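You operate a simulated robot arm through the tools that you are given. There is no shell and no other tool.

You run a simulated two-armed robot. Do the job below in one go: nothing can be reset, and whatever is moved stays where it is left.

TASK
Light the belts with the head lamp and clear the blue tangle into the waste tub.
Fine: isolator stays off; lamp swung out and on high while you pick, then off and parked; the other tangle stays in the tub. Where these are worked on the way, their far stop is far enough and under half their travel is too little: head lamp.

Only the result counts: the job must be done as asked and must still hold three seconds after the hand-in. Knocking over, shifting, dropping, spilling or breaking anything else fails it.

THE ROBOT
Two 7-joint arms with fingered hands on one trunk that stands fixed in place. Base frame: the origin is at the foot of the trunk, x ahead of it, y to its left, z up; the work surface is at about z = 860. Units: mm, rad, N and s.
The left shoulder is at [50, 214, 869], the right one opposite. With the tool pointing down near the work surface each hand reaches from about 360 to 880 mm from the base axis, measured 20 degrees to its own side. Payload 3 kg a hand.
The TCP of each hand is the grasp point between the finger pads, 26 mm short of the fingertips. In the tool frame z runs along the fingers and y along their closing line. The gripper opens to 132 mm. The gripper's body begins 73 mm behind the TCP. The gripper is a hand of 3 fingers: y runs from the thumb to the fingers, the wrist lies at [0, 0, -229] in the tool frame, and closing takes about 1.5 s.
Orientation is that of the tool frame in the base frame, as a unit quaternion [w, x, y, z]. With the fingers straight down and closing along the base's y, the tool's x points along the base's -x, its y along +y and its z along -z.

THE INTERFACE
- The arms move only by the tool drive_tool. It takes "left_increments", "right_increments" or both (then of equal length, played together; a hand with none holds still); each is a list of rows, each a list of 6 numbers: the shift along the base's x, y, z in units of 25 mm (1.0 is 25 mm), then the turn, a rotation vector about the base's x, y, z in units of 8 degrees (1.0 is 8 degrees). In form: [[x, y, z, ax, ay, az], ...]. A call has 1 to 20 rows; each row shifts and turns the commanded pose from where the row before left it. "left_hand" and "right_hand" are, for a hand that has rows, the gripper command, from -1 (fully open) to 1 (shut), values between in proportion, set as the call begins (left out, the last holds). A call with a number of a shift or a turn outside -1 to 1 is refused whole. Rows are played at 5 a second. More than 50 mm and 0.15 rad between two rows, or a gripper value outside its range, and nothing of the call is played. A pose out of reach is approached as far as the arm can. The call stops where the force on the tool passes 40 N (or 10 N more than at its start, if that is more) or the arm is blocked; 0.2 s more then pass. Each finger travels about 72 mm/s and halts on what it meets, pressing with about 33 N; the grip force reading is that of the motor and also rises with nothing between the fingers. The clock runs only during rows and for 0.2 s after the last one: add rows that do not move to give the fingers time. It gives the time, the measured TCP pose, the force on the tool (base axes), the opening and the grip force at its end, in the units of the frame above (readings bear some noise), with the torque about the TCP (base axes, N m) and any sound that the robot's microphone picked up.
- Cameras (640 x 400 px; columns grow to the right, rows downward): "scene" is now at [16.9, -54.5, 1502]; the picture's right is [-0.63, -0.78, 0.00], its down [-0.49, 0.40, -0.77] and it looks along [0.60, -0.49, -0.63] (base axes); focal length 332 px, centre (320, 200). "left" rides on the left gripper at [-62, 3, -92] in its tool frame; the picture's right is [-0.05, -1.00, 0.00], its down [0.83, -0.04, -0.56] and it looks along [0.55, -0.03, 0.83] (tool axes); focal length 230 px, centre (320, 200). "right" rides on the right gripper at [62, 3, -92] in its tool frame; the picture's right is [-0.05, 1.00, 0.00], its down [-0.83, -0.04, -0.56] and it looks along [-0.55, -0.03, 0.83] (tool axes); focal length 230 px, centre (320, 200).
- capture(camera): a new picture of that camera. The clock stands still meanwhile.
- set_fingers(finger1, finger2, thumb_bend, hand): sets how far each is bent, from 0 (flat) to 100 (curled in); at 30 the hand is open as for a grip, at 70 the pads meet at the TCP. One left out holds its place. A second passes; each finger stops where it meets its share of the squeeze, and holds until it gets a number again. A gripper value or a shape takes the hand back. It gives what a move gives, with no picture; readings hold the bend of each and the force on the fingers (four entries, about 0 where the hand has none), thumb and palm.
- grasp_type(shape, hand): the hand has 3 fingers and takes this shape, open, in about a second: jaw (thumb against the fingers, like two jaws); tri (thumb and two fingers); tip (a fingertip pinch); poke (one finger out to press); point (the index stretched); flat (the hand flat); cup (the hand cupped); fist (a fist). The gripper value then closes the fingers along that shape, each until it touches; the sizes above hold for jaw. It gives what a move gives, with no picture.
- head_to(pan, tilt): turns the head with the scene camera to pan (to the left, within 1.501 rad either way) and tilt (down, from -0.506 to 1.204), counted from straight ahead of the robot. It gives what a move gives.
- probe_pixels(camera, pixels): for up to 12 pixels [column, row] of the newest picture of that camera ("zoom" is the newest enlarged one), the place [x, y, z] in the base frame of the surface seen there, good to about 2 mm. The clock stands still meanwhile.
- zoom(camera, box): a new picture of the part [left, top, right, bottom] of that camera's present view, enlarged. The clock stands still meanwhile.
- close_job(): hands the job in; it is judged then, once.

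Unless the task says otherwise, let go and move clear before handing in.

The tools are called after ">>>" as a command line: name --argument value ..., lists and objects as JSON in quotes. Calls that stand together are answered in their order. drive_tool: Moves the arms, as the interface text tells. Its arguments: {"type":"object","properties":{"left_increments":{"type":"array","items":{"type":"array","items":{"type":"number"}}},"left_hand":{"type":"number"},"right_increments":{"type":"array","items":{"type":"array","items":{"type":"number"}}},"right_hand":{"type":"number"}},"required":[]} The other tools are called the same way: grasp_type (shape, hand) gives the hand a shape; set_fingers (finger1, finger2, thumb_bend, hand) moves the fingers one by one; head_to (pan, tilt) turns the head that bears the scene camera; capture (camera) takes a picture; probe_pixels (camera, pixels) gives the place of the surface under pixels of a picture; zoom (camera, box) takes an enlarged picture of a part of a camera's view; close_job () hands the job in.

At the start:

```text
time: 0.0
left_eef_pos: [425.8, -98.8, 1237.7]
left_ee_rot: [-0.001, 0.264, 0.965, 0.0]
left_wrist_force: [-0.2, -0.3, -0.7]
left_torque: [0.0, 0.02, 0.0]
left_grip_width: 132.1
left_grip_force: 0.0
left_shape: jaw
left_bend: [30.0, 30.0, 30.0]
left_finger forces: [0.0, 0.0, 0.0, 0.1, 0.0, 0.0]
right_eef_pos: [350.9, -401.1, 1239.0]
right_ee_rot: [0.0, 0.263, 0.965, -0.001]
right_wrist_force: [0.0, -0.1, 0.9]
right_torque: [0.03, -0.03, 0.03]
right_grip_width: 132.0
right_grip_force: 0.2
right_shape: jaw
right_bend: [30.0, 30.0, 30.0]
right_finger forces: [0.1, 0.1, 0.0, 0.0, 0.0, 0.0]
head pan, tilt: [-0.684, 0.686]
```

scene: 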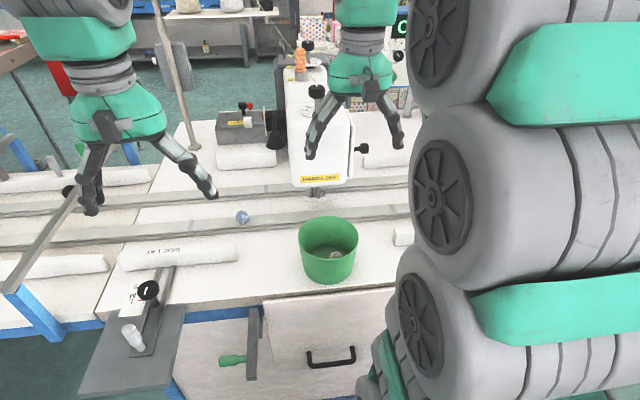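
right: 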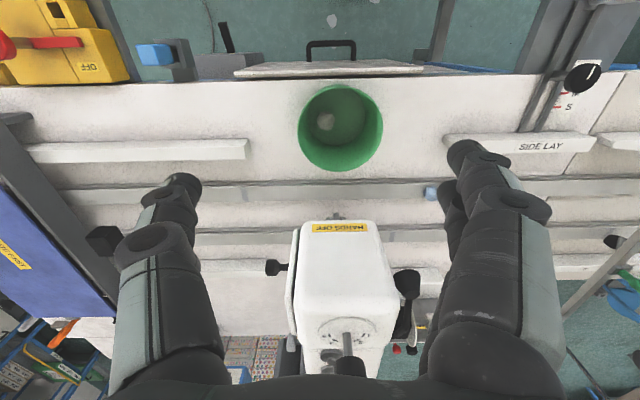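
left: 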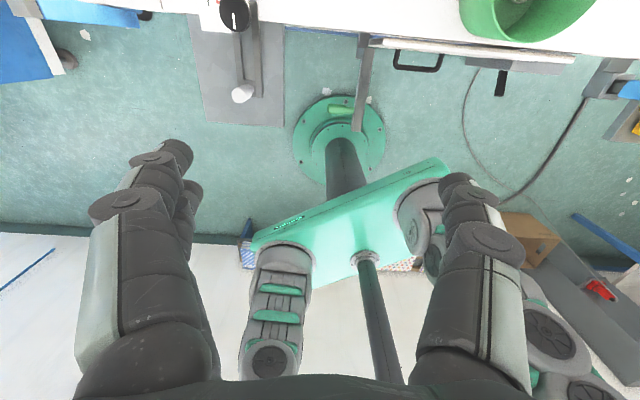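

The scene picture shows a small blue tuft near (242,216) on the belts, the green tub at (328,248) and a white machine head at (320,130) with several black knobs. I'll take closer looks before moving.

>>> zoom --camera "scene" --box '[200, 30, 420, 200]'

>>> zoom --camera "scene" --box '[180, 160, 420, 310]'

>>> zoom --camera "right" --box '[240, 60, 640, 400]'

>>> zoom --camera "right" --box '[0, 0, 300, 200]'

```text
2.35 times, centred on (310, 115) of scene
```

zoom: 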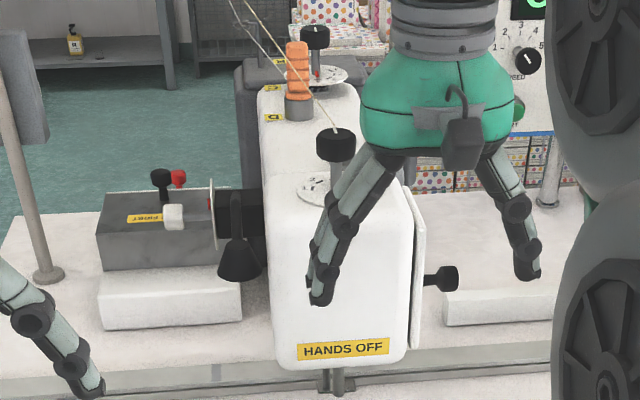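

```text
2.67 times, centred on (300, 235) of scene
```

zoom: 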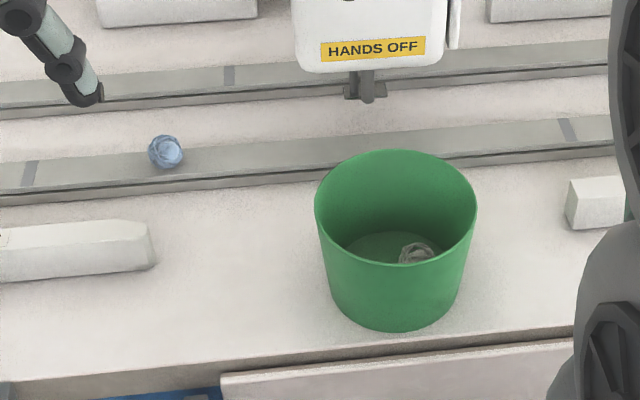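

```text
1.18 times, centred on (440, 230) of right
```

zoom: 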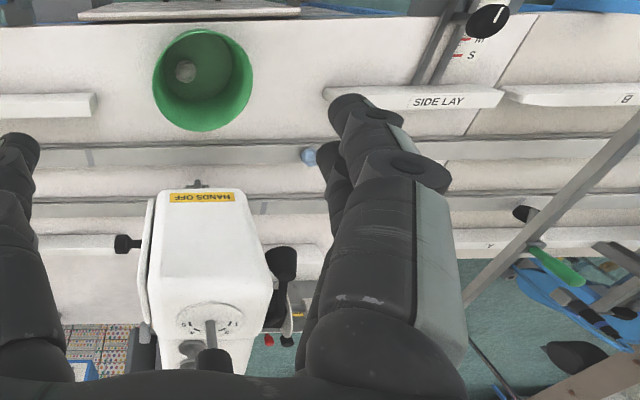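

```text
2.00 times, centred on (150, 100) of right
```

zoom: 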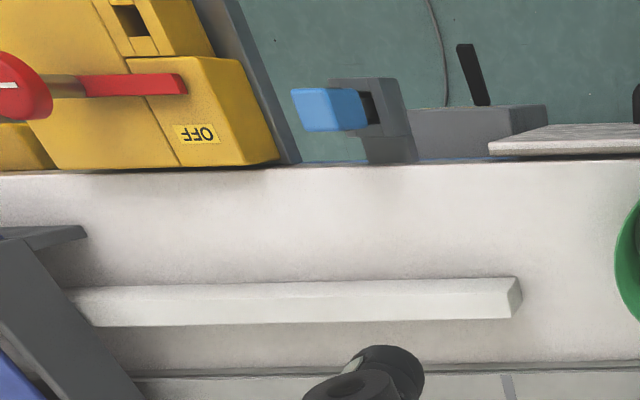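

The black cone at scene (278,130) beside the white head may be the lamp, with a box of small switches at (240,120). I'll zoom in on those tightly.

>>> zoom --camera "scene" --box '[225, 80, 305, 150]'

>>> zoom --camera "scene" --box '[280, 30, 360, 110]'

>>> zoom --camera "scene" --box '[320, 80, 420, 190]'

>>> zoom --camera "right" --box '[240, 200, 450, 400]'

```text
5.71 times, centred on (265, 115) of scene
```

zoom: 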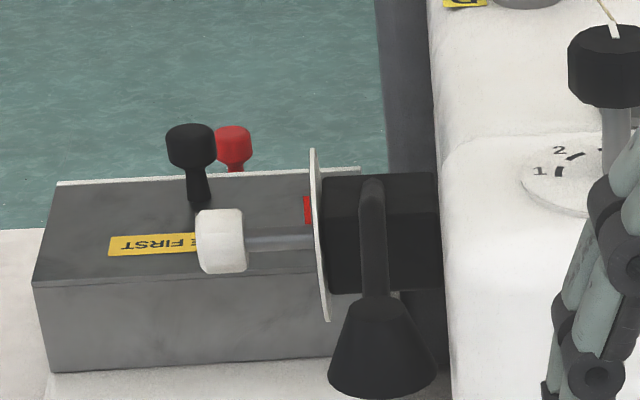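

```text
5.00 times, centred on (320, 70) of scene
```

zoom: 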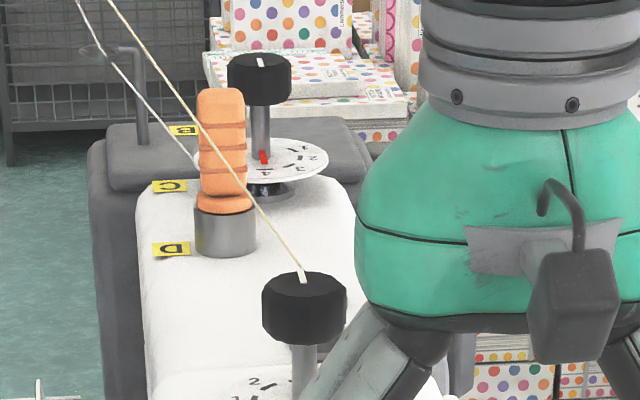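

```text
3.64 times, centred on (370, 135) of scene
```

zoom: 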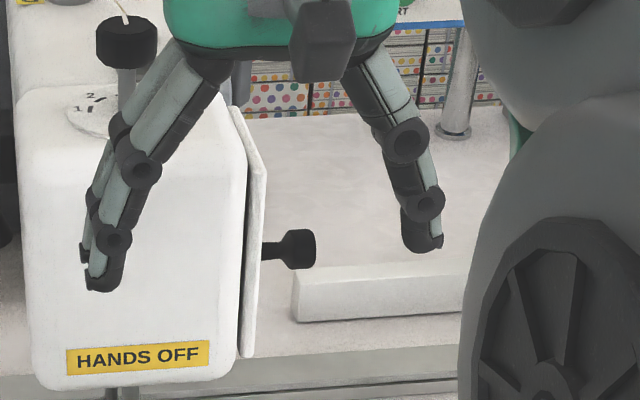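

```text
2.00 times, centred on (345, 300) of right
```

zoom: 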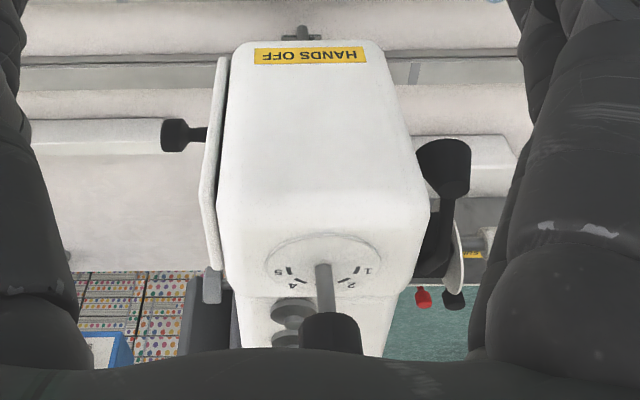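

I'll probe positions of the main features: lamp cone, arm, disc, white knob, levers, tangle, tub.

>>> zoom --camera "scene" --box '[225, 80, 305, 150]'

>>> probe_pixels --camera "zoom" --pixels '[[375, 195], [378, 280], [380, 380], [345, 210], [430, 240], [313, 160], [322, 300], [215, 240], [280, 243], [190, 145], [233, 140], [500, 250]]'

>>> probe_pixels --camera "scene" --pixels '[[242, 216], [242, 212], [300, 245], [357, 245], [328, 220], [334, 254], [320, 180], [316, 194], [330, 280], [240, 155], [250, 240], [150, 290]]'

```text
5.71 times, centred on (265, 115) of scene
```

zoom: 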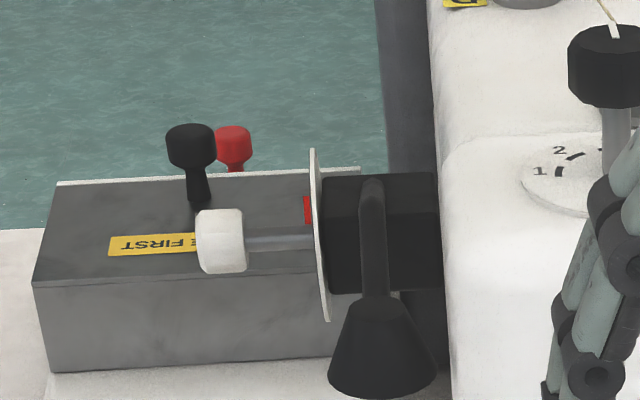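

```text
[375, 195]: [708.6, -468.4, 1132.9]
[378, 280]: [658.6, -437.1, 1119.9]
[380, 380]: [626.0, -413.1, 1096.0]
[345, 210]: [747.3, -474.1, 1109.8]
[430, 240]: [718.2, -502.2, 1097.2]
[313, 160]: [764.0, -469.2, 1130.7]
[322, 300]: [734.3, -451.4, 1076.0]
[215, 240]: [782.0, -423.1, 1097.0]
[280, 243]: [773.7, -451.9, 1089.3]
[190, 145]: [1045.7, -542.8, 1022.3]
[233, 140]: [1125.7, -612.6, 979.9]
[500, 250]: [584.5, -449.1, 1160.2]
```

```text
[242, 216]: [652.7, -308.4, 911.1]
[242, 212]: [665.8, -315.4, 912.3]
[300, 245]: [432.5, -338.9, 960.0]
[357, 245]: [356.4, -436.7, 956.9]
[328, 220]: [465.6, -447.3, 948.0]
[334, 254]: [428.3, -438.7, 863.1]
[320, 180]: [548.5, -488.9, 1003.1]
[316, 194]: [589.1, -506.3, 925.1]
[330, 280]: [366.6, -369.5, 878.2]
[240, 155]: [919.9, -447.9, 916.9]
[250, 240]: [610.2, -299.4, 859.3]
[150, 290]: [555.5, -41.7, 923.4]
```

The black cone lamp hangs off the head's left side at about (640,-425,1110), with a disc and white knob beyond it at (780,-423,1097). Before bringing the left hand camera round for a side view I'll check the bars near the left hand at (40,240) and (185,100).

>>> probe_pixels --camera "scene" --pixels '[[72, 195], [40, 240], [15, 285], [170, 40], [182, 90], [192, 140], [100, 205], [5, 245], [130, 235], [180, 80], [160, 230], [110, 262]]'

>>> head_to --pan -0.3 --tilt 0.7

>>> capture --camera "scene"

```text
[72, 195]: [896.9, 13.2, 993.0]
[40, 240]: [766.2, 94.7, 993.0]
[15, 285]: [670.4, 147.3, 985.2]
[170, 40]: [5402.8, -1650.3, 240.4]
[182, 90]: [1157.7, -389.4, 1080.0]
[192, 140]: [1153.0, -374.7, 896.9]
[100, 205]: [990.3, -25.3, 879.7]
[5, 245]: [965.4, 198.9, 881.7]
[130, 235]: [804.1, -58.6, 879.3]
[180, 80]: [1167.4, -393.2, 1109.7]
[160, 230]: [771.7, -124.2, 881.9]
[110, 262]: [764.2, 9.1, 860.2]
```

```text
time: 0.9
left_eef_pos: [424.8, -98.6, 1237.5]
left_ee_rot: [0.0, 0.264, 0.965, 0.0]
left_wrist_force: [0.9, -0.1, 0.7]
left_torque: [-0.01, -0.02, 0.01]
left_grip_width: 132.0
left_grip_force: 0.1
left_shape: jaw
left_bend: [30.0, 30.0, 30.0]
left_finger forces: [0.0, 0.0, 0.0, 0.1, 0.0, 0.0]
right_eef_pos: [351.8, -400.1, 1237.7]
right_ee_rot: [0.0, 0.264, 0.965, 0.0]
right_wrist_force: [-0.7, 0.5, 0.5]
right_torque: [0.0, -0.03, 0.03]
right_grip_width: 131.9
right_grip_force: 0.1
right_shape: jaw
right_bend: [30.0, 30.0, 30.0]
right_finger forces: [0.0, 0.0, 0.1, 0.0, 0.1, 0.0]
head pan, tilt: [-0.3, 0.7]
```

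```text
taken
```

scene: 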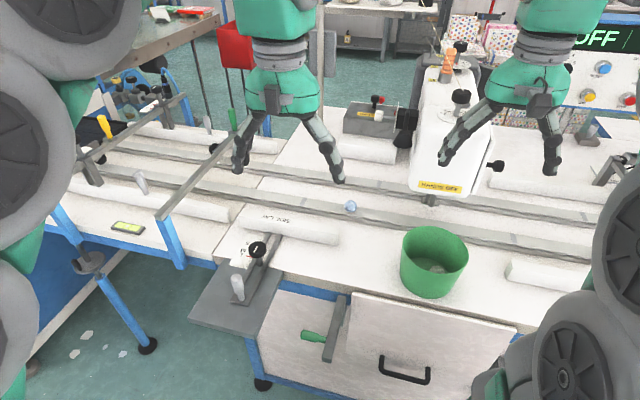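

The wider view shows the belts running left-right with the blue tangle at (350,206) and nothing tall near it. I'll look rightward too, for lamp switches and the isolator.

>>> head_to --pan -0.95 --tilt 0.6

>>> capture --camera "scene"

>>> zoom --camera "scene" --box '[100, 40, 300, 200]'

```text
time: 1.9
left_eef_pos: [424.9, -99.1, 1237.8]
left_ee_rot: [0.0, 0.264, 0.964, 0.001]
left_wrist_force: [0.7, -0.1, -0.3]
left_torque: [-0.04, 0.02, 0.0]
left_grip_width: 131.9
left_grip_force: 0.0
left_shape: jaw
left_bend: [30.0, 30.0, 30.0]
left_finger forces: [0.0, 0.1, 0.1, 0.0, 0.0, 0.0]
right_eef_pos: [352.7, -400.8, 1237.8]
right_ee_rot: [0.0, 0.264, 0.965, 0.0]
right_wrist_force: [-0.5, 0.0, 0.1]
right_torque: [0.0, 0.0, 0.03]
right_grip_width: 131.8
right_grip_force: 0.1
right_shape: jaw
right_bend: [30.0, 30.0, 30.0]
right_finger forces: [0.0, 0.1, 0.2, 0.0, 0.0, 0.0]
head pan, tilt: [-0.949, 0.6]
```

```text
taken
```

scene: 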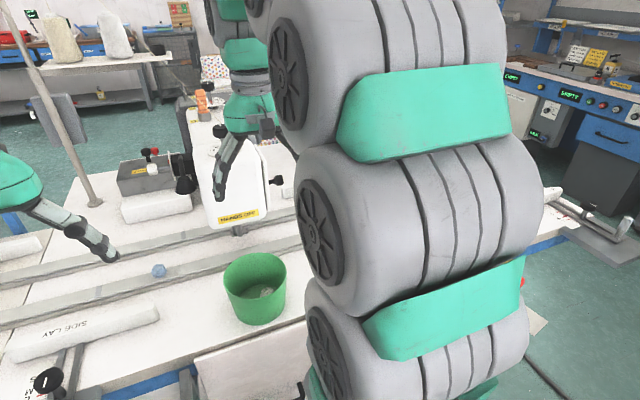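

```text
2.50 times, centred on (200, 120) of scene
```

zoom: 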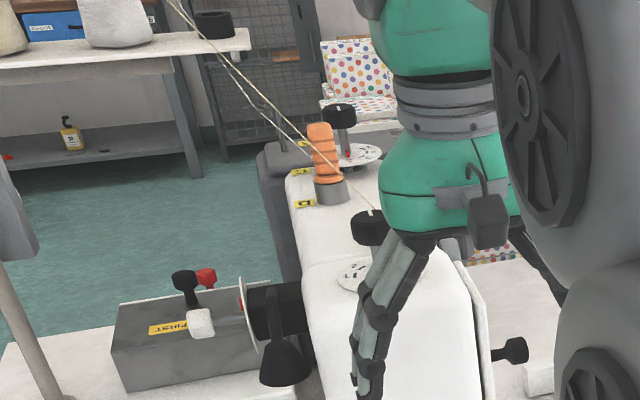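

The disc beside the lamp faces left so its lettering is hidden from the head. I'll turn the left hand to the right and tip it up so its camera sees the lamp from the left.

>>> drive_tool --left_increments '[[0.2, -0.06, -0.2, 0, 0, -1], [0.2, -0.06, -0.2, 0, 0, -1], [0.2, -0.06, -0.2, 0, 0, -1], [0.2, -0.06, -0.2, 0, 0, -1], [0.2, -0.06, -0.2, 0, 0, -1], [0.2, -0.06, -0.2, -0.943, -0.332, 0], [0.2, -0.06, -0.2, -0.943, -0.332, 0], [0.2, -0.06, -0.2, -0.943, -0.332, 0], [0.2, -0.06, -0.2, -0.943, -0.332, 0], [0.2, -0.06, -0.2, -0.943, -0.332, 0], [0.2, -0.06, -0.2, -0.943, -0.332, 0], [0.2, -0.06, -0.2, -0.943, -0.332, 0], [0.2, -0.06, -0.2, -0.943, -0.332, 0], [0.2, -0.06, -0.2, -0.943, -0.332, 0], [0, 0, 0, 0, 0, 0]]'

>>> capture --camera "left"

```text
time: 5.1
left_eef_pos: [494.4, -119.1, 1167.9]
left_ee_rot: [0.479, 0.468, 0.66, -0.34]
left_wrist_force: [-0.4, -1.1, 0.6]
left_torque: [-0.02, 0.01, -0.02]
left_grip_width: 132.1
left_grip_force: 0.1
left_shape: jaw
left_bend: [30.0, 30.0, 30.0]
left_finger forces: [0.1, 0.0, 0.1, 0.0, 0.0, 0.1]
right_eef_pos: [351.4, -400.8, 1237.1]
right_ee_rot: [0.0, 0.263, 0.965, 0.0]
right_wrist_force: [-0.7, 0.6, -0.7]
right_torque: [0.03, 0.01, -0.03]
right_grip_width: 131.8
right_grip_force: 0.1
right_shape: jaw
right_bend: [30.0, 30.0, 30.0]
right_finger forces: [0.1, 0.0, 0.0, 0.0, 0.0, 0.1]
head pan, tilt: [-0.949, 0.6]
```

```text
taken
```

left: 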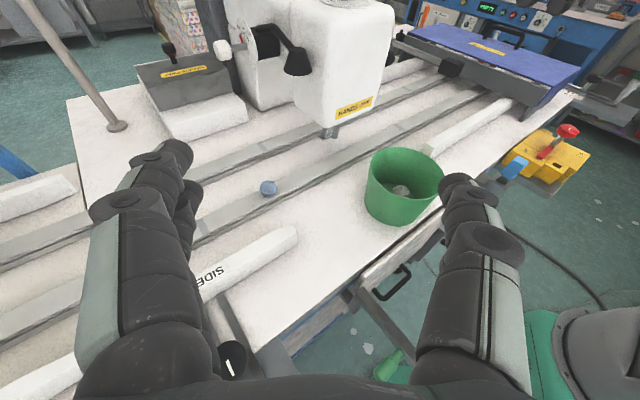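

The left camera now shows the lamp arm at (285,40), disc edge at (243,35) and white knob at (222,48). I'll zoom in on that area.

>>> zoom --camera "left" --box '[130, 0, 350, 140]'

>>> zoom --camera "left" --box '[205, 10, 325, 90]'

>>> zoom --camera "left" --box '[400, 20, 620, 200]'

```text
2.86 times, centred on (240, 70) of left
```

zoom: 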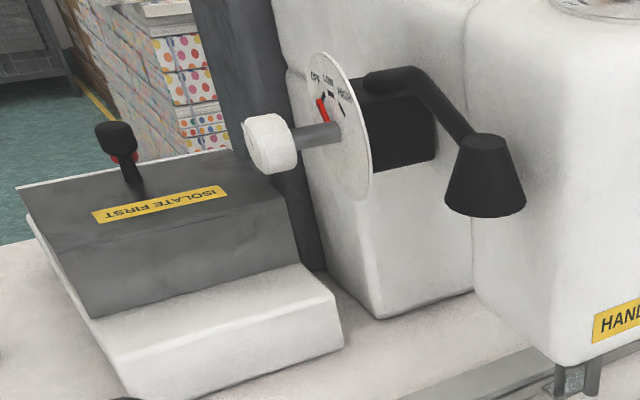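

```text
5.00 times, centred on (265, 50) of left
```

zoom: 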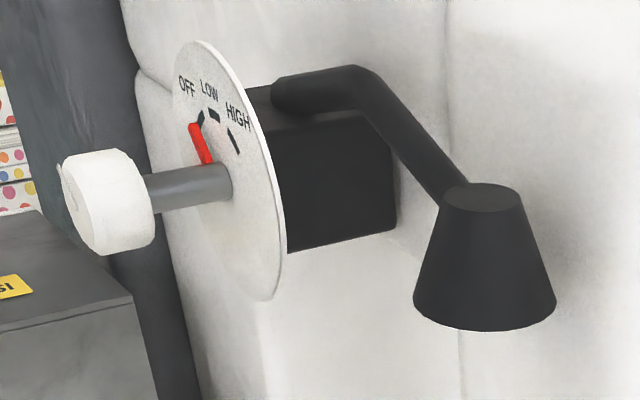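

```text
2.22 times, centred on (510, 110) of left
```

zoom: 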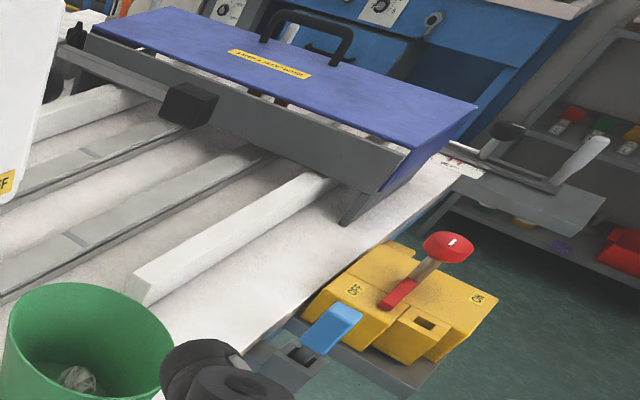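

The dial reads OFF/LOW/HIGH with the red pointer at OFF, the lamp's curved arm pivots on the black block, and the isolator is at OFF. I'll probe the lamp and dial geometry closely.

>>> zoom --camera "left" --box '[205, 10, 325, 90]'

>>> probe_pixels --camera "zoom" --pixels '[[285, 95], [330, 85], [370, 85], [410, 130], [450, 185], [485, 195], [485, 260], [485, 320], [420, 290], [550, 290], [270, 110], [340, 200]]'

>>> probe_pixels --camera "zoom" --pixels '[[190, 60], [220, 270], [268, 290], [195, 130], [205, 155], [222, 180], [150, 190], [130, 200], [85, 200], [110, 160], [235, 140], [214, 114]]'

>>> probe_pixels --camera "left" --pixels '[[268, 187], [268, 182], [270, 194], [240, 205], [340, 160], [225, 165], [300, 140], [367, 185], [443, 180], [402, 150], [400, 225], [400, 190]]'

```text
5.00 times, centred on (265, 50) of left
```

zoom: 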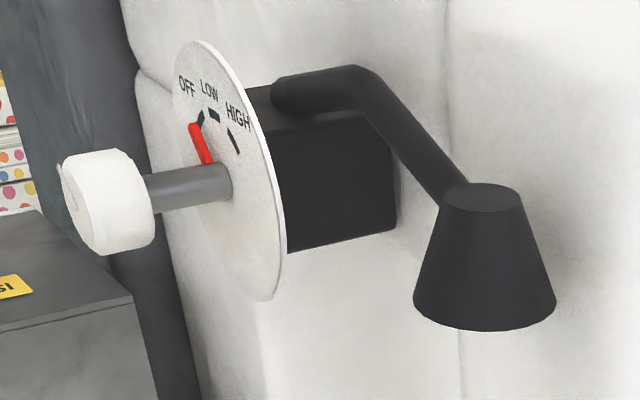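

```text
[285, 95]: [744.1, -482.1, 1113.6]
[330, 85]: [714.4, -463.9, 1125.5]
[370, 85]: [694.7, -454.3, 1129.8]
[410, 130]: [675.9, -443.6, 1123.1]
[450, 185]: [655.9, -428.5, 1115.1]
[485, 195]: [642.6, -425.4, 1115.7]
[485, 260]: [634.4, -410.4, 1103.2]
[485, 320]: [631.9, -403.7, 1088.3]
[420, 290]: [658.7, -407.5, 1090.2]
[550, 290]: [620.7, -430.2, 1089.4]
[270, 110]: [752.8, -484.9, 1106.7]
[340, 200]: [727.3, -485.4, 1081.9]
```

```text
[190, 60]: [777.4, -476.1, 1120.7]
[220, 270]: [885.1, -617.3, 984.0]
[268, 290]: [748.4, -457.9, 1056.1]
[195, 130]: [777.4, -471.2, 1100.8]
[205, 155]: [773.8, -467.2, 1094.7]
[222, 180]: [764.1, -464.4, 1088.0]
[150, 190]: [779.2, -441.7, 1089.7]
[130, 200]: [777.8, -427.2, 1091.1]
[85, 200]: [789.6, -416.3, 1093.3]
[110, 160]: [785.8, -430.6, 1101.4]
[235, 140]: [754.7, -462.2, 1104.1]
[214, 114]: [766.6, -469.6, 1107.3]
```

```text
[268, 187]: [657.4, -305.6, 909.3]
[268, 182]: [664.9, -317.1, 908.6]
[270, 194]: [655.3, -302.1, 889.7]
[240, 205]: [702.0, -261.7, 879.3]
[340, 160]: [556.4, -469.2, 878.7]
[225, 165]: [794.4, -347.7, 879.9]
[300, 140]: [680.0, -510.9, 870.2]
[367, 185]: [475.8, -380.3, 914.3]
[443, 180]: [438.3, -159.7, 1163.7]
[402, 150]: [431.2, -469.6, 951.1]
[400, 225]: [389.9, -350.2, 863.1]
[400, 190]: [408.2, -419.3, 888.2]
```

The station's axes come out rotated about 35° to the right of the base. I need the gap between the lamp and the head wall, so I'll probe the wall around the cone and get the cone outline.

>>> probe_pixels --camera "zoom" --pixels '[[600, 150], [430, 50], [600, 330], [420, 200], [560, 100], [400, 300], [300, 300], [480, 350], [300, 40], [160, 40], [520, 215], [450, 220]]'

>>> zoom --camera "scene" --box '[140, 130, 240, 200]'

>>> zoom --camera "right" --box '[400, 240, 500, 320]'

```text
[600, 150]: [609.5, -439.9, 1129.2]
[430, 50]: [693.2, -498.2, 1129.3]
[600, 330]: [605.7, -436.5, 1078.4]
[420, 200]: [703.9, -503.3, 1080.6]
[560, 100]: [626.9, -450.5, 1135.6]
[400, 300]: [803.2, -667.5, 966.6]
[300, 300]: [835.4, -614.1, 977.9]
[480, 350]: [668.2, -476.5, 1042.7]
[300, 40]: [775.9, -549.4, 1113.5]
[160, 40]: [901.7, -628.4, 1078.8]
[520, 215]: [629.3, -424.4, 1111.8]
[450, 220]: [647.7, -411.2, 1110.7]
```

```text
5.71 times, centred on (190, 165) of scene
```

zoom: 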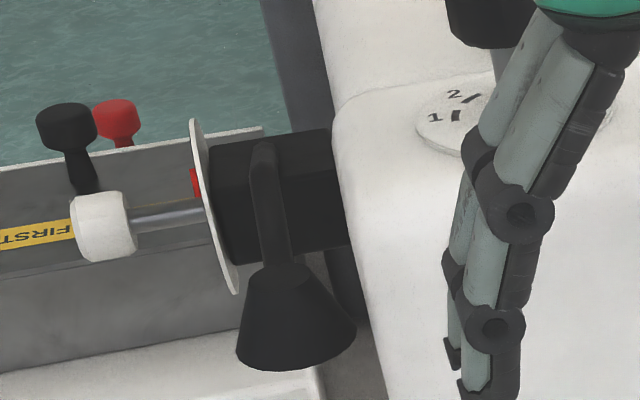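

```text
5.00 times, centred on (450, 280) of right
```

zoom: 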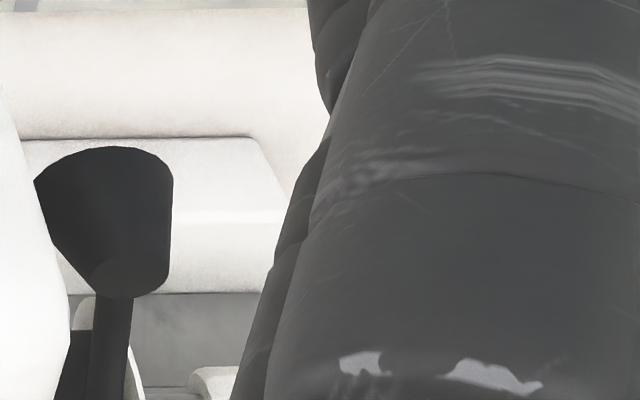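

The head wall sits about 7 mm inboard of the cone's base, with roughly 20 mm between the wall and the lamp arm. I'll check the spacing of my own fingers to plan the grips.

>>> zoom --camera "left" --box '[70, 120, 250, 240]'

>>> probe_pixels --camera "left" --pixels '[[176, 150], [150, 158], [190, 195], [192, 160], [455, 180], [470, 190], [448, 200], [130, 200], [200, 240]]'

```text
3.33 times, centred on (160, 180) of left
```

zoom: 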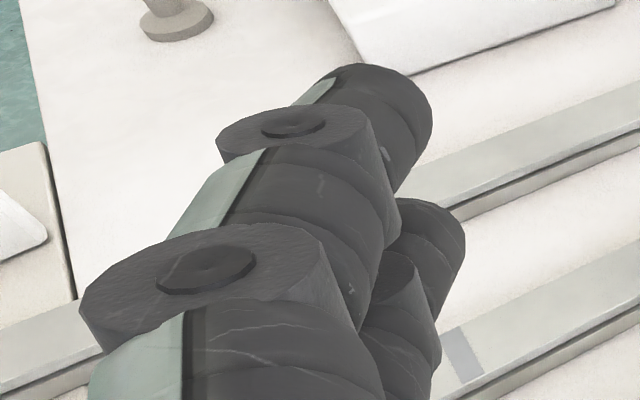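

```text
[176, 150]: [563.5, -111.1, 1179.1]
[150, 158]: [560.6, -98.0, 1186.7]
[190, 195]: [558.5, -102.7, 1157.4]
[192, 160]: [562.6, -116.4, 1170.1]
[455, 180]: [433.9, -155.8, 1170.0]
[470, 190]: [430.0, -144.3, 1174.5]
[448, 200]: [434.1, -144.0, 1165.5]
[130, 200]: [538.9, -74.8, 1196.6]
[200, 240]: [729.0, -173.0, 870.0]
```

Fingers are about 44 mm across as a pair, the thumb about 20 mm. I'll zoom tightly on the white knob to pin its centre, radius and length.

>>> zoom --camera "left" --box '[210, 15, 270, 75]'

>>> probe_pixels --camera "zoom" --pixels '[[105, 205], [60, 240], [130, 260], [90, 270], [170, 180], [190, 270], [180, 230], [230, 225], [300, 220], [120, 180], [165, 290], [100, 230]]'

>>> zoom --camera "scene" --box '[140, 145, 190, 185]'

>>> probe_pixels --camera "zoom" --pixels '[[150, 130], [160, 235], [200, 140], [210, 220], [120, 150], [120, 220], [300, 180], [220, 180], [180, 190], [390, 190]]'

```text
6.67 times, centred on (240, 45) of left
```

zoom: 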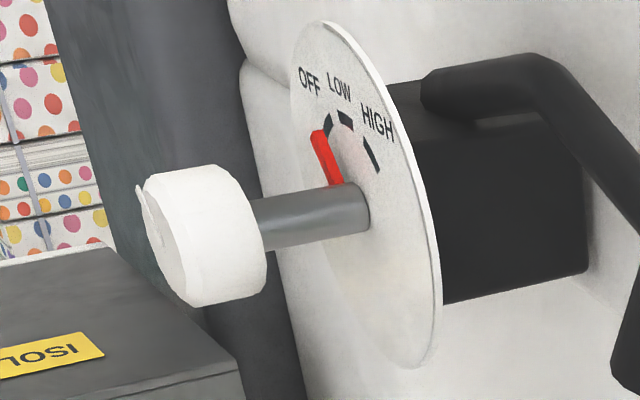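

```text
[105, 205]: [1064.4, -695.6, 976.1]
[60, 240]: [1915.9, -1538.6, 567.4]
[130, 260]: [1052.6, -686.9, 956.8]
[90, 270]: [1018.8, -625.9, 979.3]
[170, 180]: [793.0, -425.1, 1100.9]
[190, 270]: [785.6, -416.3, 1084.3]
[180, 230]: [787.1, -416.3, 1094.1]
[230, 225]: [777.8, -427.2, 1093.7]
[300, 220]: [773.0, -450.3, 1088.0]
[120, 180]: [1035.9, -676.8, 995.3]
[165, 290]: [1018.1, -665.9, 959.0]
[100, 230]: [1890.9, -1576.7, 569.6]
```

```text
10.00 times, centred on (165, 165) of scene
```

zoom: 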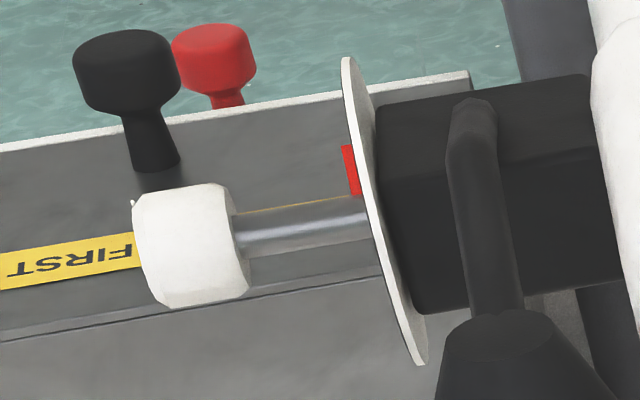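

```text
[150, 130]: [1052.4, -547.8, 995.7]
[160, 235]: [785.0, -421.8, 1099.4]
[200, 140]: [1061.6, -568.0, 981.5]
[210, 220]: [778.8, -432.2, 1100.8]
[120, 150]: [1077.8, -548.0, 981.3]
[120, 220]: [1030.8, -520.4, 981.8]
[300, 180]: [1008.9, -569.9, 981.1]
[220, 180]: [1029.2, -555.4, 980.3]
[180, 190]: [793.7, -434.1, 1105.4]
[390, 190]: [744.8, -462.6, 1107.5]
```

The knob centre works out to about (793,-433,1090), 16 mm radius, axis along the belts; OFF to HIGH is about 80° turning towards the robot. I'll back the left hand off (it stays as an observer) and swing the right hand round clear of the head with its closing line turned 90°.

>>> drive_tool --left_increments '[[-0.33, 0.9, 0.1, 0, 0, 0], [-0.33, 0.9, 0.1, 0, 0, 0], [-0.33, 0.9, 0.1, 0, 0, 0], [-0.33, 0.9, 0.1, 0, 0, 0], [0, 0, 0, 0, 0, 0]]'

>>> drive_tool --right_increments '[[0.7, 0.39, -0.193, 0, 0, -0.985], [0.7, 0.39, -0.193, 0, 0, -0.985], [0.7, 0.39, -0.193, 0, 0, -0.985], [0.7, 0.39, -0.193, 0, 0, -0.985], [0.7, 0.39, -0.193, 0, 0, -0.985], [0.7, 0.39, -0.193, 0, 0, -0.985], [0.7, 0.39, -0.193, 0, 0, -0.985], [0.7, 0.39, -0.193, 0, 0, -0.985], [0.7, 0.39, -0.193, 0, 0, -0.985], [0.7, 0.39, -0.193, 0, 0, -0.985], [0.7, 0.39, -0.193, 0, 0, -0.985], [0.7, 0.39, -0.193, 0, 0, -0.985], [0, 0, 0, 0, 0, 0]]'

>>> capture --camera "scene"

>>> capture --camera "left"

```text
time: 6.3
left_eef_pos: [463.1, -29.7, 1177.5]
left_ee_rot: [0.48, 0.467, 0.661, -0.339]
left_wrist_force: [0.2, 0.2, -0.1]
left_torque: [0.0, 0.02, 0.03]
left_grip_width: 131.8
left_grip_force: 0.0
left_shape: jaw
left_bend: [30.0, 30.0, 30.0]
left_finger forces: [0.0, 0.0, 0.1, 0.0, 0.0, 0.1]
right_eef_pos: [351.5, -401.8, 1237.9]
right_ee_rot: [0.001, 0.264, 0.964, 0.001]
right_wrist_force: [1.1, 0.7, -0.2]
right_torque: [0.02, 0.0, -0.01]
right_grip_width: 131.9
right_grip_force: 0.2
right_shape: jaw
right_bend: [30.0, 30.0, 30.0]
right_finger forces: [0.1, 0.1, 0.1, 0.0, 0.1, 0.0]
head pan, tilt: [-0.949, 0.6]
```

```text
time: 9.1
left_eef_pos: [462.6, -31.0, 1178.8]
left_ee_rot: [0.479, 0.468, 0.66, -0.34]
left_wrist_force: [-0.9, -0.1, 0.1]
left_torque: [-0.01, 0.05, 0.01]
left_grip_width: 131.9
left_grip_force: 0.1
left_shape: jaw
left_bend: [30.0, 30.0, 30.0]
left_finger forces: [0.0, 0.0, 0.0, 0.1, 0.0, 0.0]
right_eef_pos: [561.5, -282.3, 1180.8]
right_ee_rot: [0.0, 0.888, 0.46, 0.0]
right_wrist_force: [-0.2, 0.5, -0.7]
right_torque: [-0.02, 0.0, 0.01]
right_grip_width: 132.2
right_grip_force: 0.0
right_shape: jaw
right_bend: [30.0, 30.0, 30.0]
right_finger forces: [0.1, 0.0, 0.0, 0.0, 0.1, 0.0]
head pan, tilt: [-0.949, 0.6]
```

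```text
taken
```

scene: 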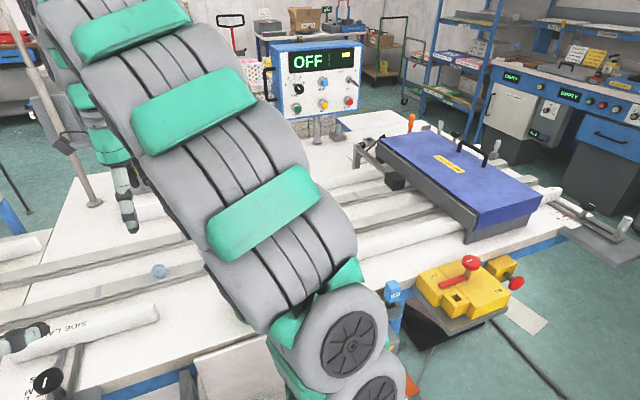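

```text
taken
```

left: 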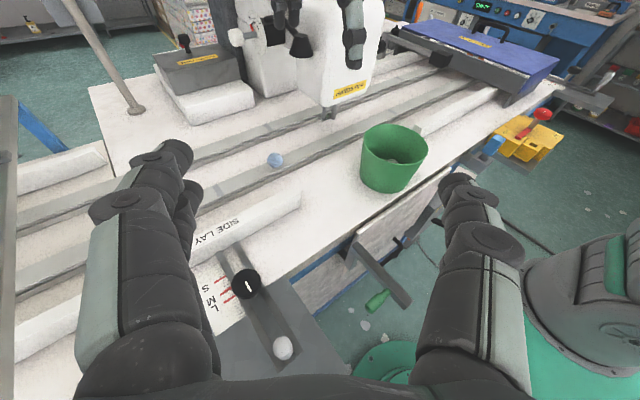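

The right hand's closing line now points into the station. Next I'll tilt it 40° forward and move it to about 100 mm short of the knob, well left of the lamp.

>>> drive_tool --right_increments '[[0.714, -0.452, -0.056, -0.2885, -0.4085, 0], [0.714, -0.452, -0.056, -0.2885, -0.4085, 0], [0.714, -0.452, -0.056, -0.2885, -0.4085, 0], [0.714, -0.452, -0.056, -0.2885, -0.4085, 0], [0.714, -0.452, -0.056, -0.2885, -0.4085, 0], [0.714, -0.452, -0.056, -0.2885, -0.4085, 0], [0.714, -0.452, -0.056, -0.2885, -0.4085, 0], [0.714, -0.452, -0.056, -0.2885, -0.4085, 0], [0.714, -0.452, -0.056, -0.2885, -0.4085, 0], [0.714, -0.452, -0.056, -0.2885, -0.4085, 0], [0, 0, 0, 0, 0, 0]]'

>>> capture --camera "left"

>>> capture --camera "right"

```text
time: 11.5
left_eef_pos: [462.9, -31.4, 1176.9]
left_ee_rot: [0.479, 0.468, 0.66, -0.339]
left_wrist_force: [-0.8, 1.0, -0.6]
left_torque: [0.0, -0.01, -0.01]
left_grip_width: 132.0
left_grip_force: 0.2
left_shape: jaw
left_bend: [30.0, 30.0, 30.0]
left_finger forces: [0.1, 0.1, 0.0, 0.0, 0.0, 0.0]
right_eef_pos: [741.1, -395.9, 1167.3]
right_ee_rot: [0.304, 0.834, 0.433, 0.156]
right_wrist_force: [-0.2, -0.1, 0.3]
right_torque: [-0.03, -0.02, -0.01]
right_grip_width: 131.8
right_grip_force: 0.1
right_shape: jaw
right_bend: [30.0, 30.0, 30.0]
right_finger forces: [0.0, 0.0, 0.0, 0.0, 0.0, 0.1]
head pan, tilt: [-0.949, 0.6]
```

```text
taken
```

left: 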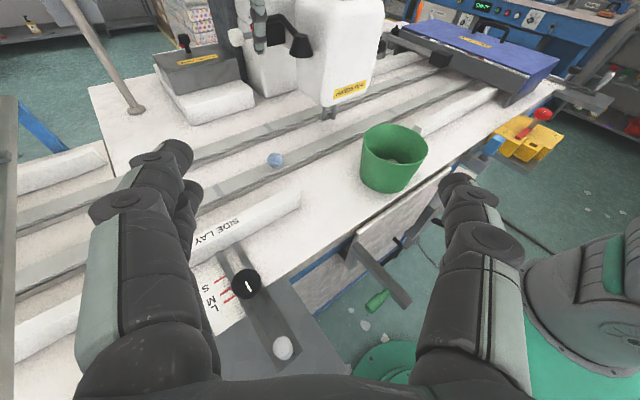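

```text
taken
```

right: 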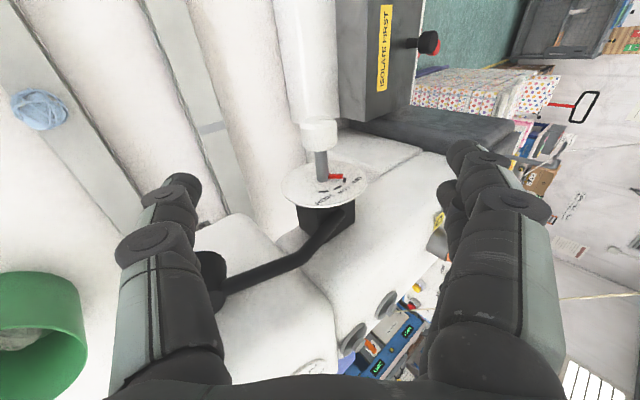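

The right camera sees the knob at (318,133) and the dial with the red pointer at (336,177), nicely centred between the fingers. I'll zoom to refine the knob centre and tick positions.

>>> zoom --camera "right" --box '[270, 100, 390, 220]'

>>> probe_pixels --camera "zoom" --pixels '[[180, 130], [270, 130], [220, 120], [220, 175], [250, 210], [235, 265], [325, 255], [170, 150], [275, 165], [190, 175], [255, 180], [220, 145]]'

```text
3.33 times, centred on (330, 160) of right
```

zoom: 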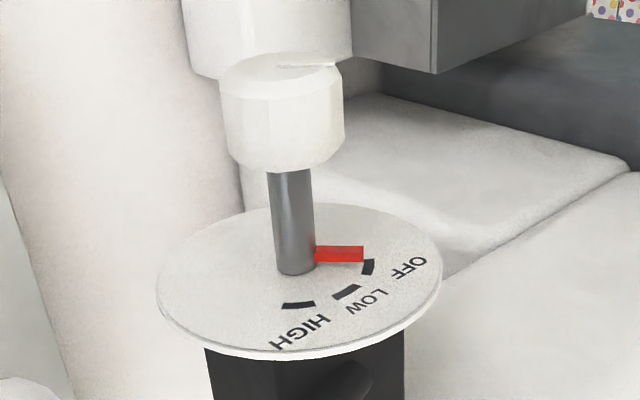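

```text
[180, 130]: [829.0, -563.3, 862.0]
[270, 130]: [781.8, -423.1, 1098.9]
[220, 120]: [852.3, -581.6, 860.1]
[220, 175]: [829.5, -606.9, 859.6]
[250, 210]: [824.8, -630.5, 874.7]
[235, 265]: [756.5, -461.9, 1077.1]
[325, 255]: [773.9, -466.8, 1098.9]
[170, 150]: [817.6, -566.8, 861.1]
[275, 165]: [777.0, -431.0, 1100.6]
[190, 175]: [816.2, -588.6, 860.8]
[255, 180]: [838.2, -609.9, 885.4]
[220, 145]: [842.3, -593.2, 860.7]
```

The probes on the background confirm the scaling; now I'll probe across the knob itself at (221–344, 60–172).

>>> probe_pixels --camera "zoom" --pixels '[[283, 115], [232, 115], [335, 115], [283, 75], [283, 160], [245, 90], [325, 90], [292, 220], [280, 65], [300, 303], [347, 291], [370, 268]]'

```text
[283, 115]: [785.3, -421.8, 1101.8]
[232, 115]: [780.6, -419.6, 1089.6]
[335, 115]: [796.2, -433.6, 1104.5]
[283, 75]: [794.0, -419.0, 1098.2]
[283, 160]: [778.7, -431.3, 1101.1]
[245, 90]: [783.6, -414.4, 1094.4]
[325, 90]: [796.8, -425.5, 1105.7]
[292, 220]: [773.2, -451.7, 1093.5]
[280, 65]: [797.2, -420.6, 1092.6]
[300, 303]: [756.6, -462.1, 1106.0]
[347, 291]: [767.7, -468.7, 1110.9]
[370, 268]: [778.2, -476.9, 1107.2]
```

The knob fits a circle centred at about (792.6,-431,1090), radius 16 mm. I'll advance along the finger direction so the open jaws straddle it.

>>> drive_tool --right_increments '[[0.511, -0.351, -0.77, 0, 0, 0], [0.511, -0.351, -0.77, 0, 0, 0], [0.511, -0.351, -0.77, 0, 0, 0], [0.511, -0.351, -0.77, 0, 0, 0], [0, 0, 0, 0, 0, 0]]' --right_hand -1

>>> capture --camera "right"

>>> zoom --camera "left" --box '[190, 0, 330, 90]'

```text
time: 12.7
left_eef_pos: [461.4, -29.9, 1177.1]
left_ee_rot: [0.478, 0.469, 0.66, -0.34]
left_wrist_force: [-0.8, 0.4, 0.5]
left_torque: [-0.02, -0.02, -0.01]
left_grip_width: 131.9
left_grip_force: 0.2
left_shape: jaw
left_bend: [30.0, 30.0, 30.0]
left_finger forces: [0.1, 0.0, 0.0, 0.1, 0.0, 0.1]
right_eef_pos: [790.5, -430.7, 1090.6]
right_ee_rot: [0.304, 0.834, 0.433, 0.158]
right_wrist_force: [0.0, -0.3, 0.2]
right_torque: [0.02, 0.03, -0.02]
right_grip_width: 131.6
right_grip_force: 0.1
right_shape: jaw
right_bend: [30.0, 30.0, 30.0]
right_finger forces: [0.1, 0.1, 0.1, 0.0, 0.1, 0.0]
head pan, tilt: [-0.949, 0.6]
```

```text
taken
```

right: 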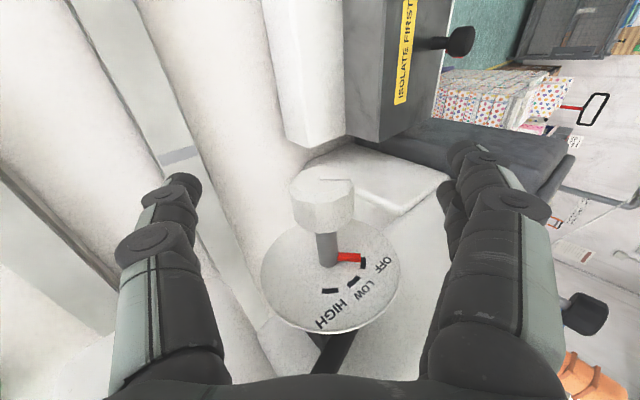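

```text
4.44 times, centred on (260, 45) of left
```

zoom: 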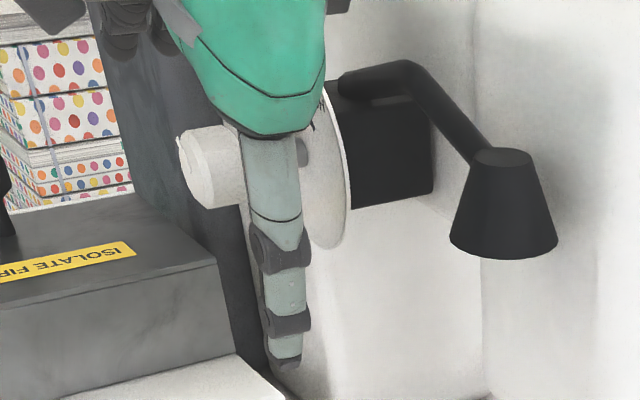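

The knob sits at (322,200), which is exactly where the grasp point projects in the right camera. I'll close the fingers on it.

>>> drive_tool --right_increments '[[0, 0, 0, 0, 0, 0], [0, 0, 0, 0, 0, 0], [0, 0, 0, 0, 0, 0], [0, 0, 0, 0, 0, 0], [0, 0, 0, 0, 0, 0], [0, 0, 0, 0, 0, 0], [0, 0, 0, 0, 0, 0]]' --right_hand 1

>>> capture --camera "right"

```text
time: 14.3
left_eef_pos: [463.2, -29.6, 1178.3]
left_ee_rot: [0.479, 0.468, 0.66, -0.339]
left_wrist_force: [0.3, -0.2, -0.4]
left_torque: [0.02, 0.0, -0.03]
left_grip_width: 132.0
left_grip_force: 0.1
left_shape: jaw
left_bend: [30.0, 30.0, 30.0]
left_finger forces: [0.0, 0.0, 0.1, 0.1, 0.0, 0.0]
right_eef_pos: [790.0, -431.1, 1087.5]
right_ee_rot: [0.304, 0.834, 0.432, 0.156]
right_wrist_force: [9.7, -5.7, -18.4]
right_torque: [0.04, 0.03, -0.01]
right_grip_width: 6.9
right_grip_force: 32.9
right_shape: jaw
right_bend: [71.0, 71.0, 73.0]
right_finger forces: [14.8, 14.3, 0.0, 0.0, 30.6, 0.0]
head pan, tilt: [-0.949, 0.6]
```

```text
taken
```

right: 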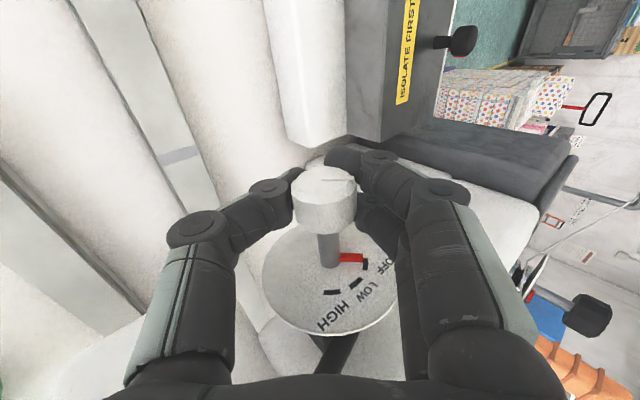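

The grip reads shut to 6.9 mm with 33 N and a 21 N pull on the tool, so the fingertips may have closed past the knob instead of on it. I'll zoom in before turning.

>>> zoom --camera "right" --box '[230, 110, 420, 290]'

>>> zoom --camera "left" --box '[190, 0, 330, 90]'

```text
2.22 times, centred on (325, 200) of right
```

zoom: 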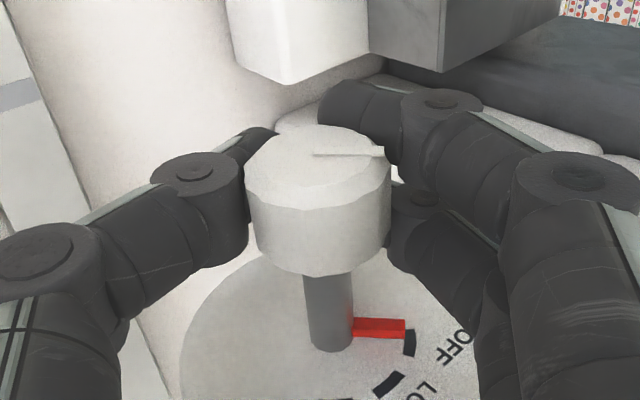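

```text
4.44 times, centred on (260, 45) of left
```

zoom: 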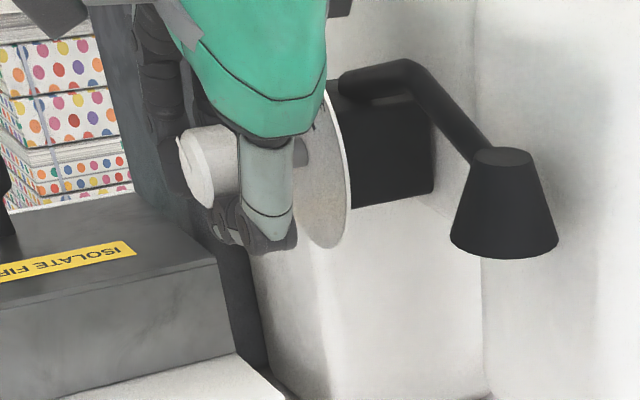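

The fingers wrap the knob with all three pressing (15+15 against 31 N), so it may well turn. I'll rotate 16° about the knob axis and check that the pointer follows.

>>> drive_tool --right_increments '[[0, 0, 0, -0.2885, -0.4085, 0], [0, 0, 0, -0.2885, -0.4085, 0], [0, 0, 0, -0.2885, -0.4085, 0], [0, 0, 0, -0.2885, -0.4085, 0], [0, 0, 0, 0, 0, 0]]'

>>> zoom --camera "right" --box '[230, 110, 420, 290]'

```text
time: 15.5
left_eef_pos: [463.7, -30.9, 1177.9]
left_ee_rot: [0.48, 0.468, 0.66, -0.339]
left_wrist_force: [0.4, 0.9, 0.3]
left_torque: [0.02, 0.02, -0.03]
left_grip_width: 131.9
left_grip_force: 0.0
left_shape: jaw
left_bend: [30.0, 30.0, 30.0]
left_finger forces: [0.0, 0.0, 0.0, 0.0, 0.1, 0.0]
right_eef_pos: [791.6, -430.2, 1088.1]
right_ee_rot: [0.417, 0.784, 0.406, 0.215]
right_wrist_force: [16.3, -13.5, -25.7]
right_torque: [0.11, -0.01, -0.05]
right_grip_width: 5.6
right_grip_force: 33.3
right_shape: jaw
right_bend: [71.0, 70.0, 73.0]
right_finger forces: [15.5, 18.5, 0.1, 0.0, 34.8, 0.0]
head pan, tilt: [-0.949, 0.6]
```

```text
2.22 times, centred on (325, 200) of right
```

zoom: 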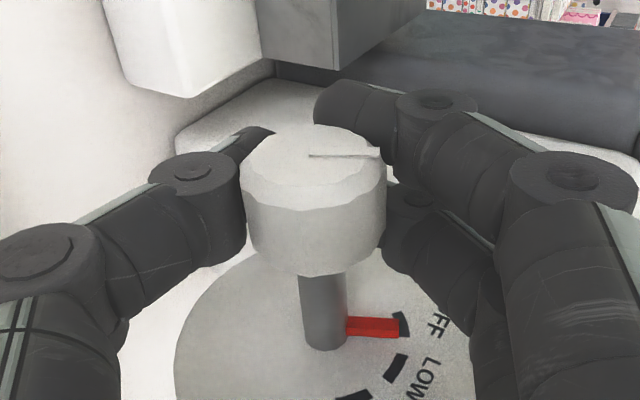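

The pointer moved with the hand by about 16° relative to the ticks, so the grip holds; the force rose to 33 N. I'll shift 4 mm with the pull to relieve it, then keep turning.

>>> drive_tool --right_increments '[[0.098, -0.069, -0.12, 0, 0, 0], [0.05, -0.035, -0.04, 0, 0, 0], [0, 0, 0, 0, 0, 0]]'

```text
time: 16.3
left_eef_pos: [461.2, -29.3, 1177.9]
left_ee_rot: [0.479, 0.468, 0.661, -0.339]
left_wrist_force: [-0.3, -0.1, 0.6]
left_torque: [-0.01, 0.03, -0.01]
left_grip_width: 131.7
left_grip_force: 0.1
left_shape: jaw
left_bend: [30.0, 30.0, 30.0]
left_finger forces: [0.0, 0.0, 0.0, 0.0, 0.0, 0.0]
right_eef_pos: [794.4, -433.5, 1085.9]
right_ee_rot: [0.417, 0.783, 0.407, 0.216]
right_wrist_force: [0.5, -3.9, -9.9]
right_torque: [0.04, 0.02, -0.01]
right_grip_width: 6.0
right_grip_force: 32.7
right_shape: jaw
right_bend: [72.0, 72.0, 75.0]
right_finger forces: [10.8, 11.3, 0.1, 0.0, 25.2, 0.1]
head pan, tilt: [-0.949, 0.6]
```

The force dropped to about 10 N. I'll continue turning 24°.

>>> drive_tool --right_increments '[[0, 0, 0, -0.2885, -0.4085, 0], [0, 0, 0, -0.2885, -0.4085, 0], [0, 0, 0, -0.2885, -0.4085, 0], [0, 0, 0, -0.2885, -0.4085, 0], [0, 0, 0, -0.2885, -0.4085, 0], [0, 0, 0, -0.2885, -0.4085, 0], [0, 0, 0, 0, 0, 0]]'

>>> zoom --camera "right" --box '[230, 110, 420, 290]'

```text
time: 17.9
left_eef_pos: [463.4, -30.8, 1177.1]
left_ee_rot: [0.48, 0.468, 0.661, -0.339]
left_wrist_force: [0.1, -0.6, -0.2]
left_torque: [0.04, -0.01, -0.03]
left_grip_width: 131.8
left_grip_force: 0.1
left_shape: jaw
left_bend: [30.0, 30.0, 30.0]
left_finger forces: [0.0, 0.0, 0.0, 0.0, 0.0, 0.0]
right_eef_pos: [796.4, -432.2, 1080.8]
right_ee_rot: [0.544, 0.696, 0.364, 0.294]
right_wrist_force: [2.3, -25.4, 3.4]
right_torque: [0.19, 0.07, -0.08]
right_grip_width: 3.7
right_grip_force: 33.0
right_shape: jaw
right_bend: [72.0, 71.0, 75.0]
right_finger forces: [14.8, 24.5, 0.0, 0.0, 19.5, 0.0]
right hand out of reach, approached as far as the arm can: row 5, 6
head pan, tilt: [-0.949, 0.6]
stopped in row 7 (right hand): the force on the tool passed its limit at 42 N (the readings are from after the stop); the commanded pose is now the measured one
```

```text
2.22 times, centred on (325, 200) of right
```

zoom: 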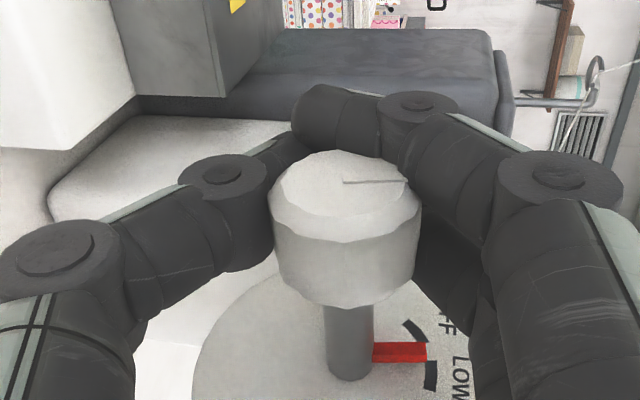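

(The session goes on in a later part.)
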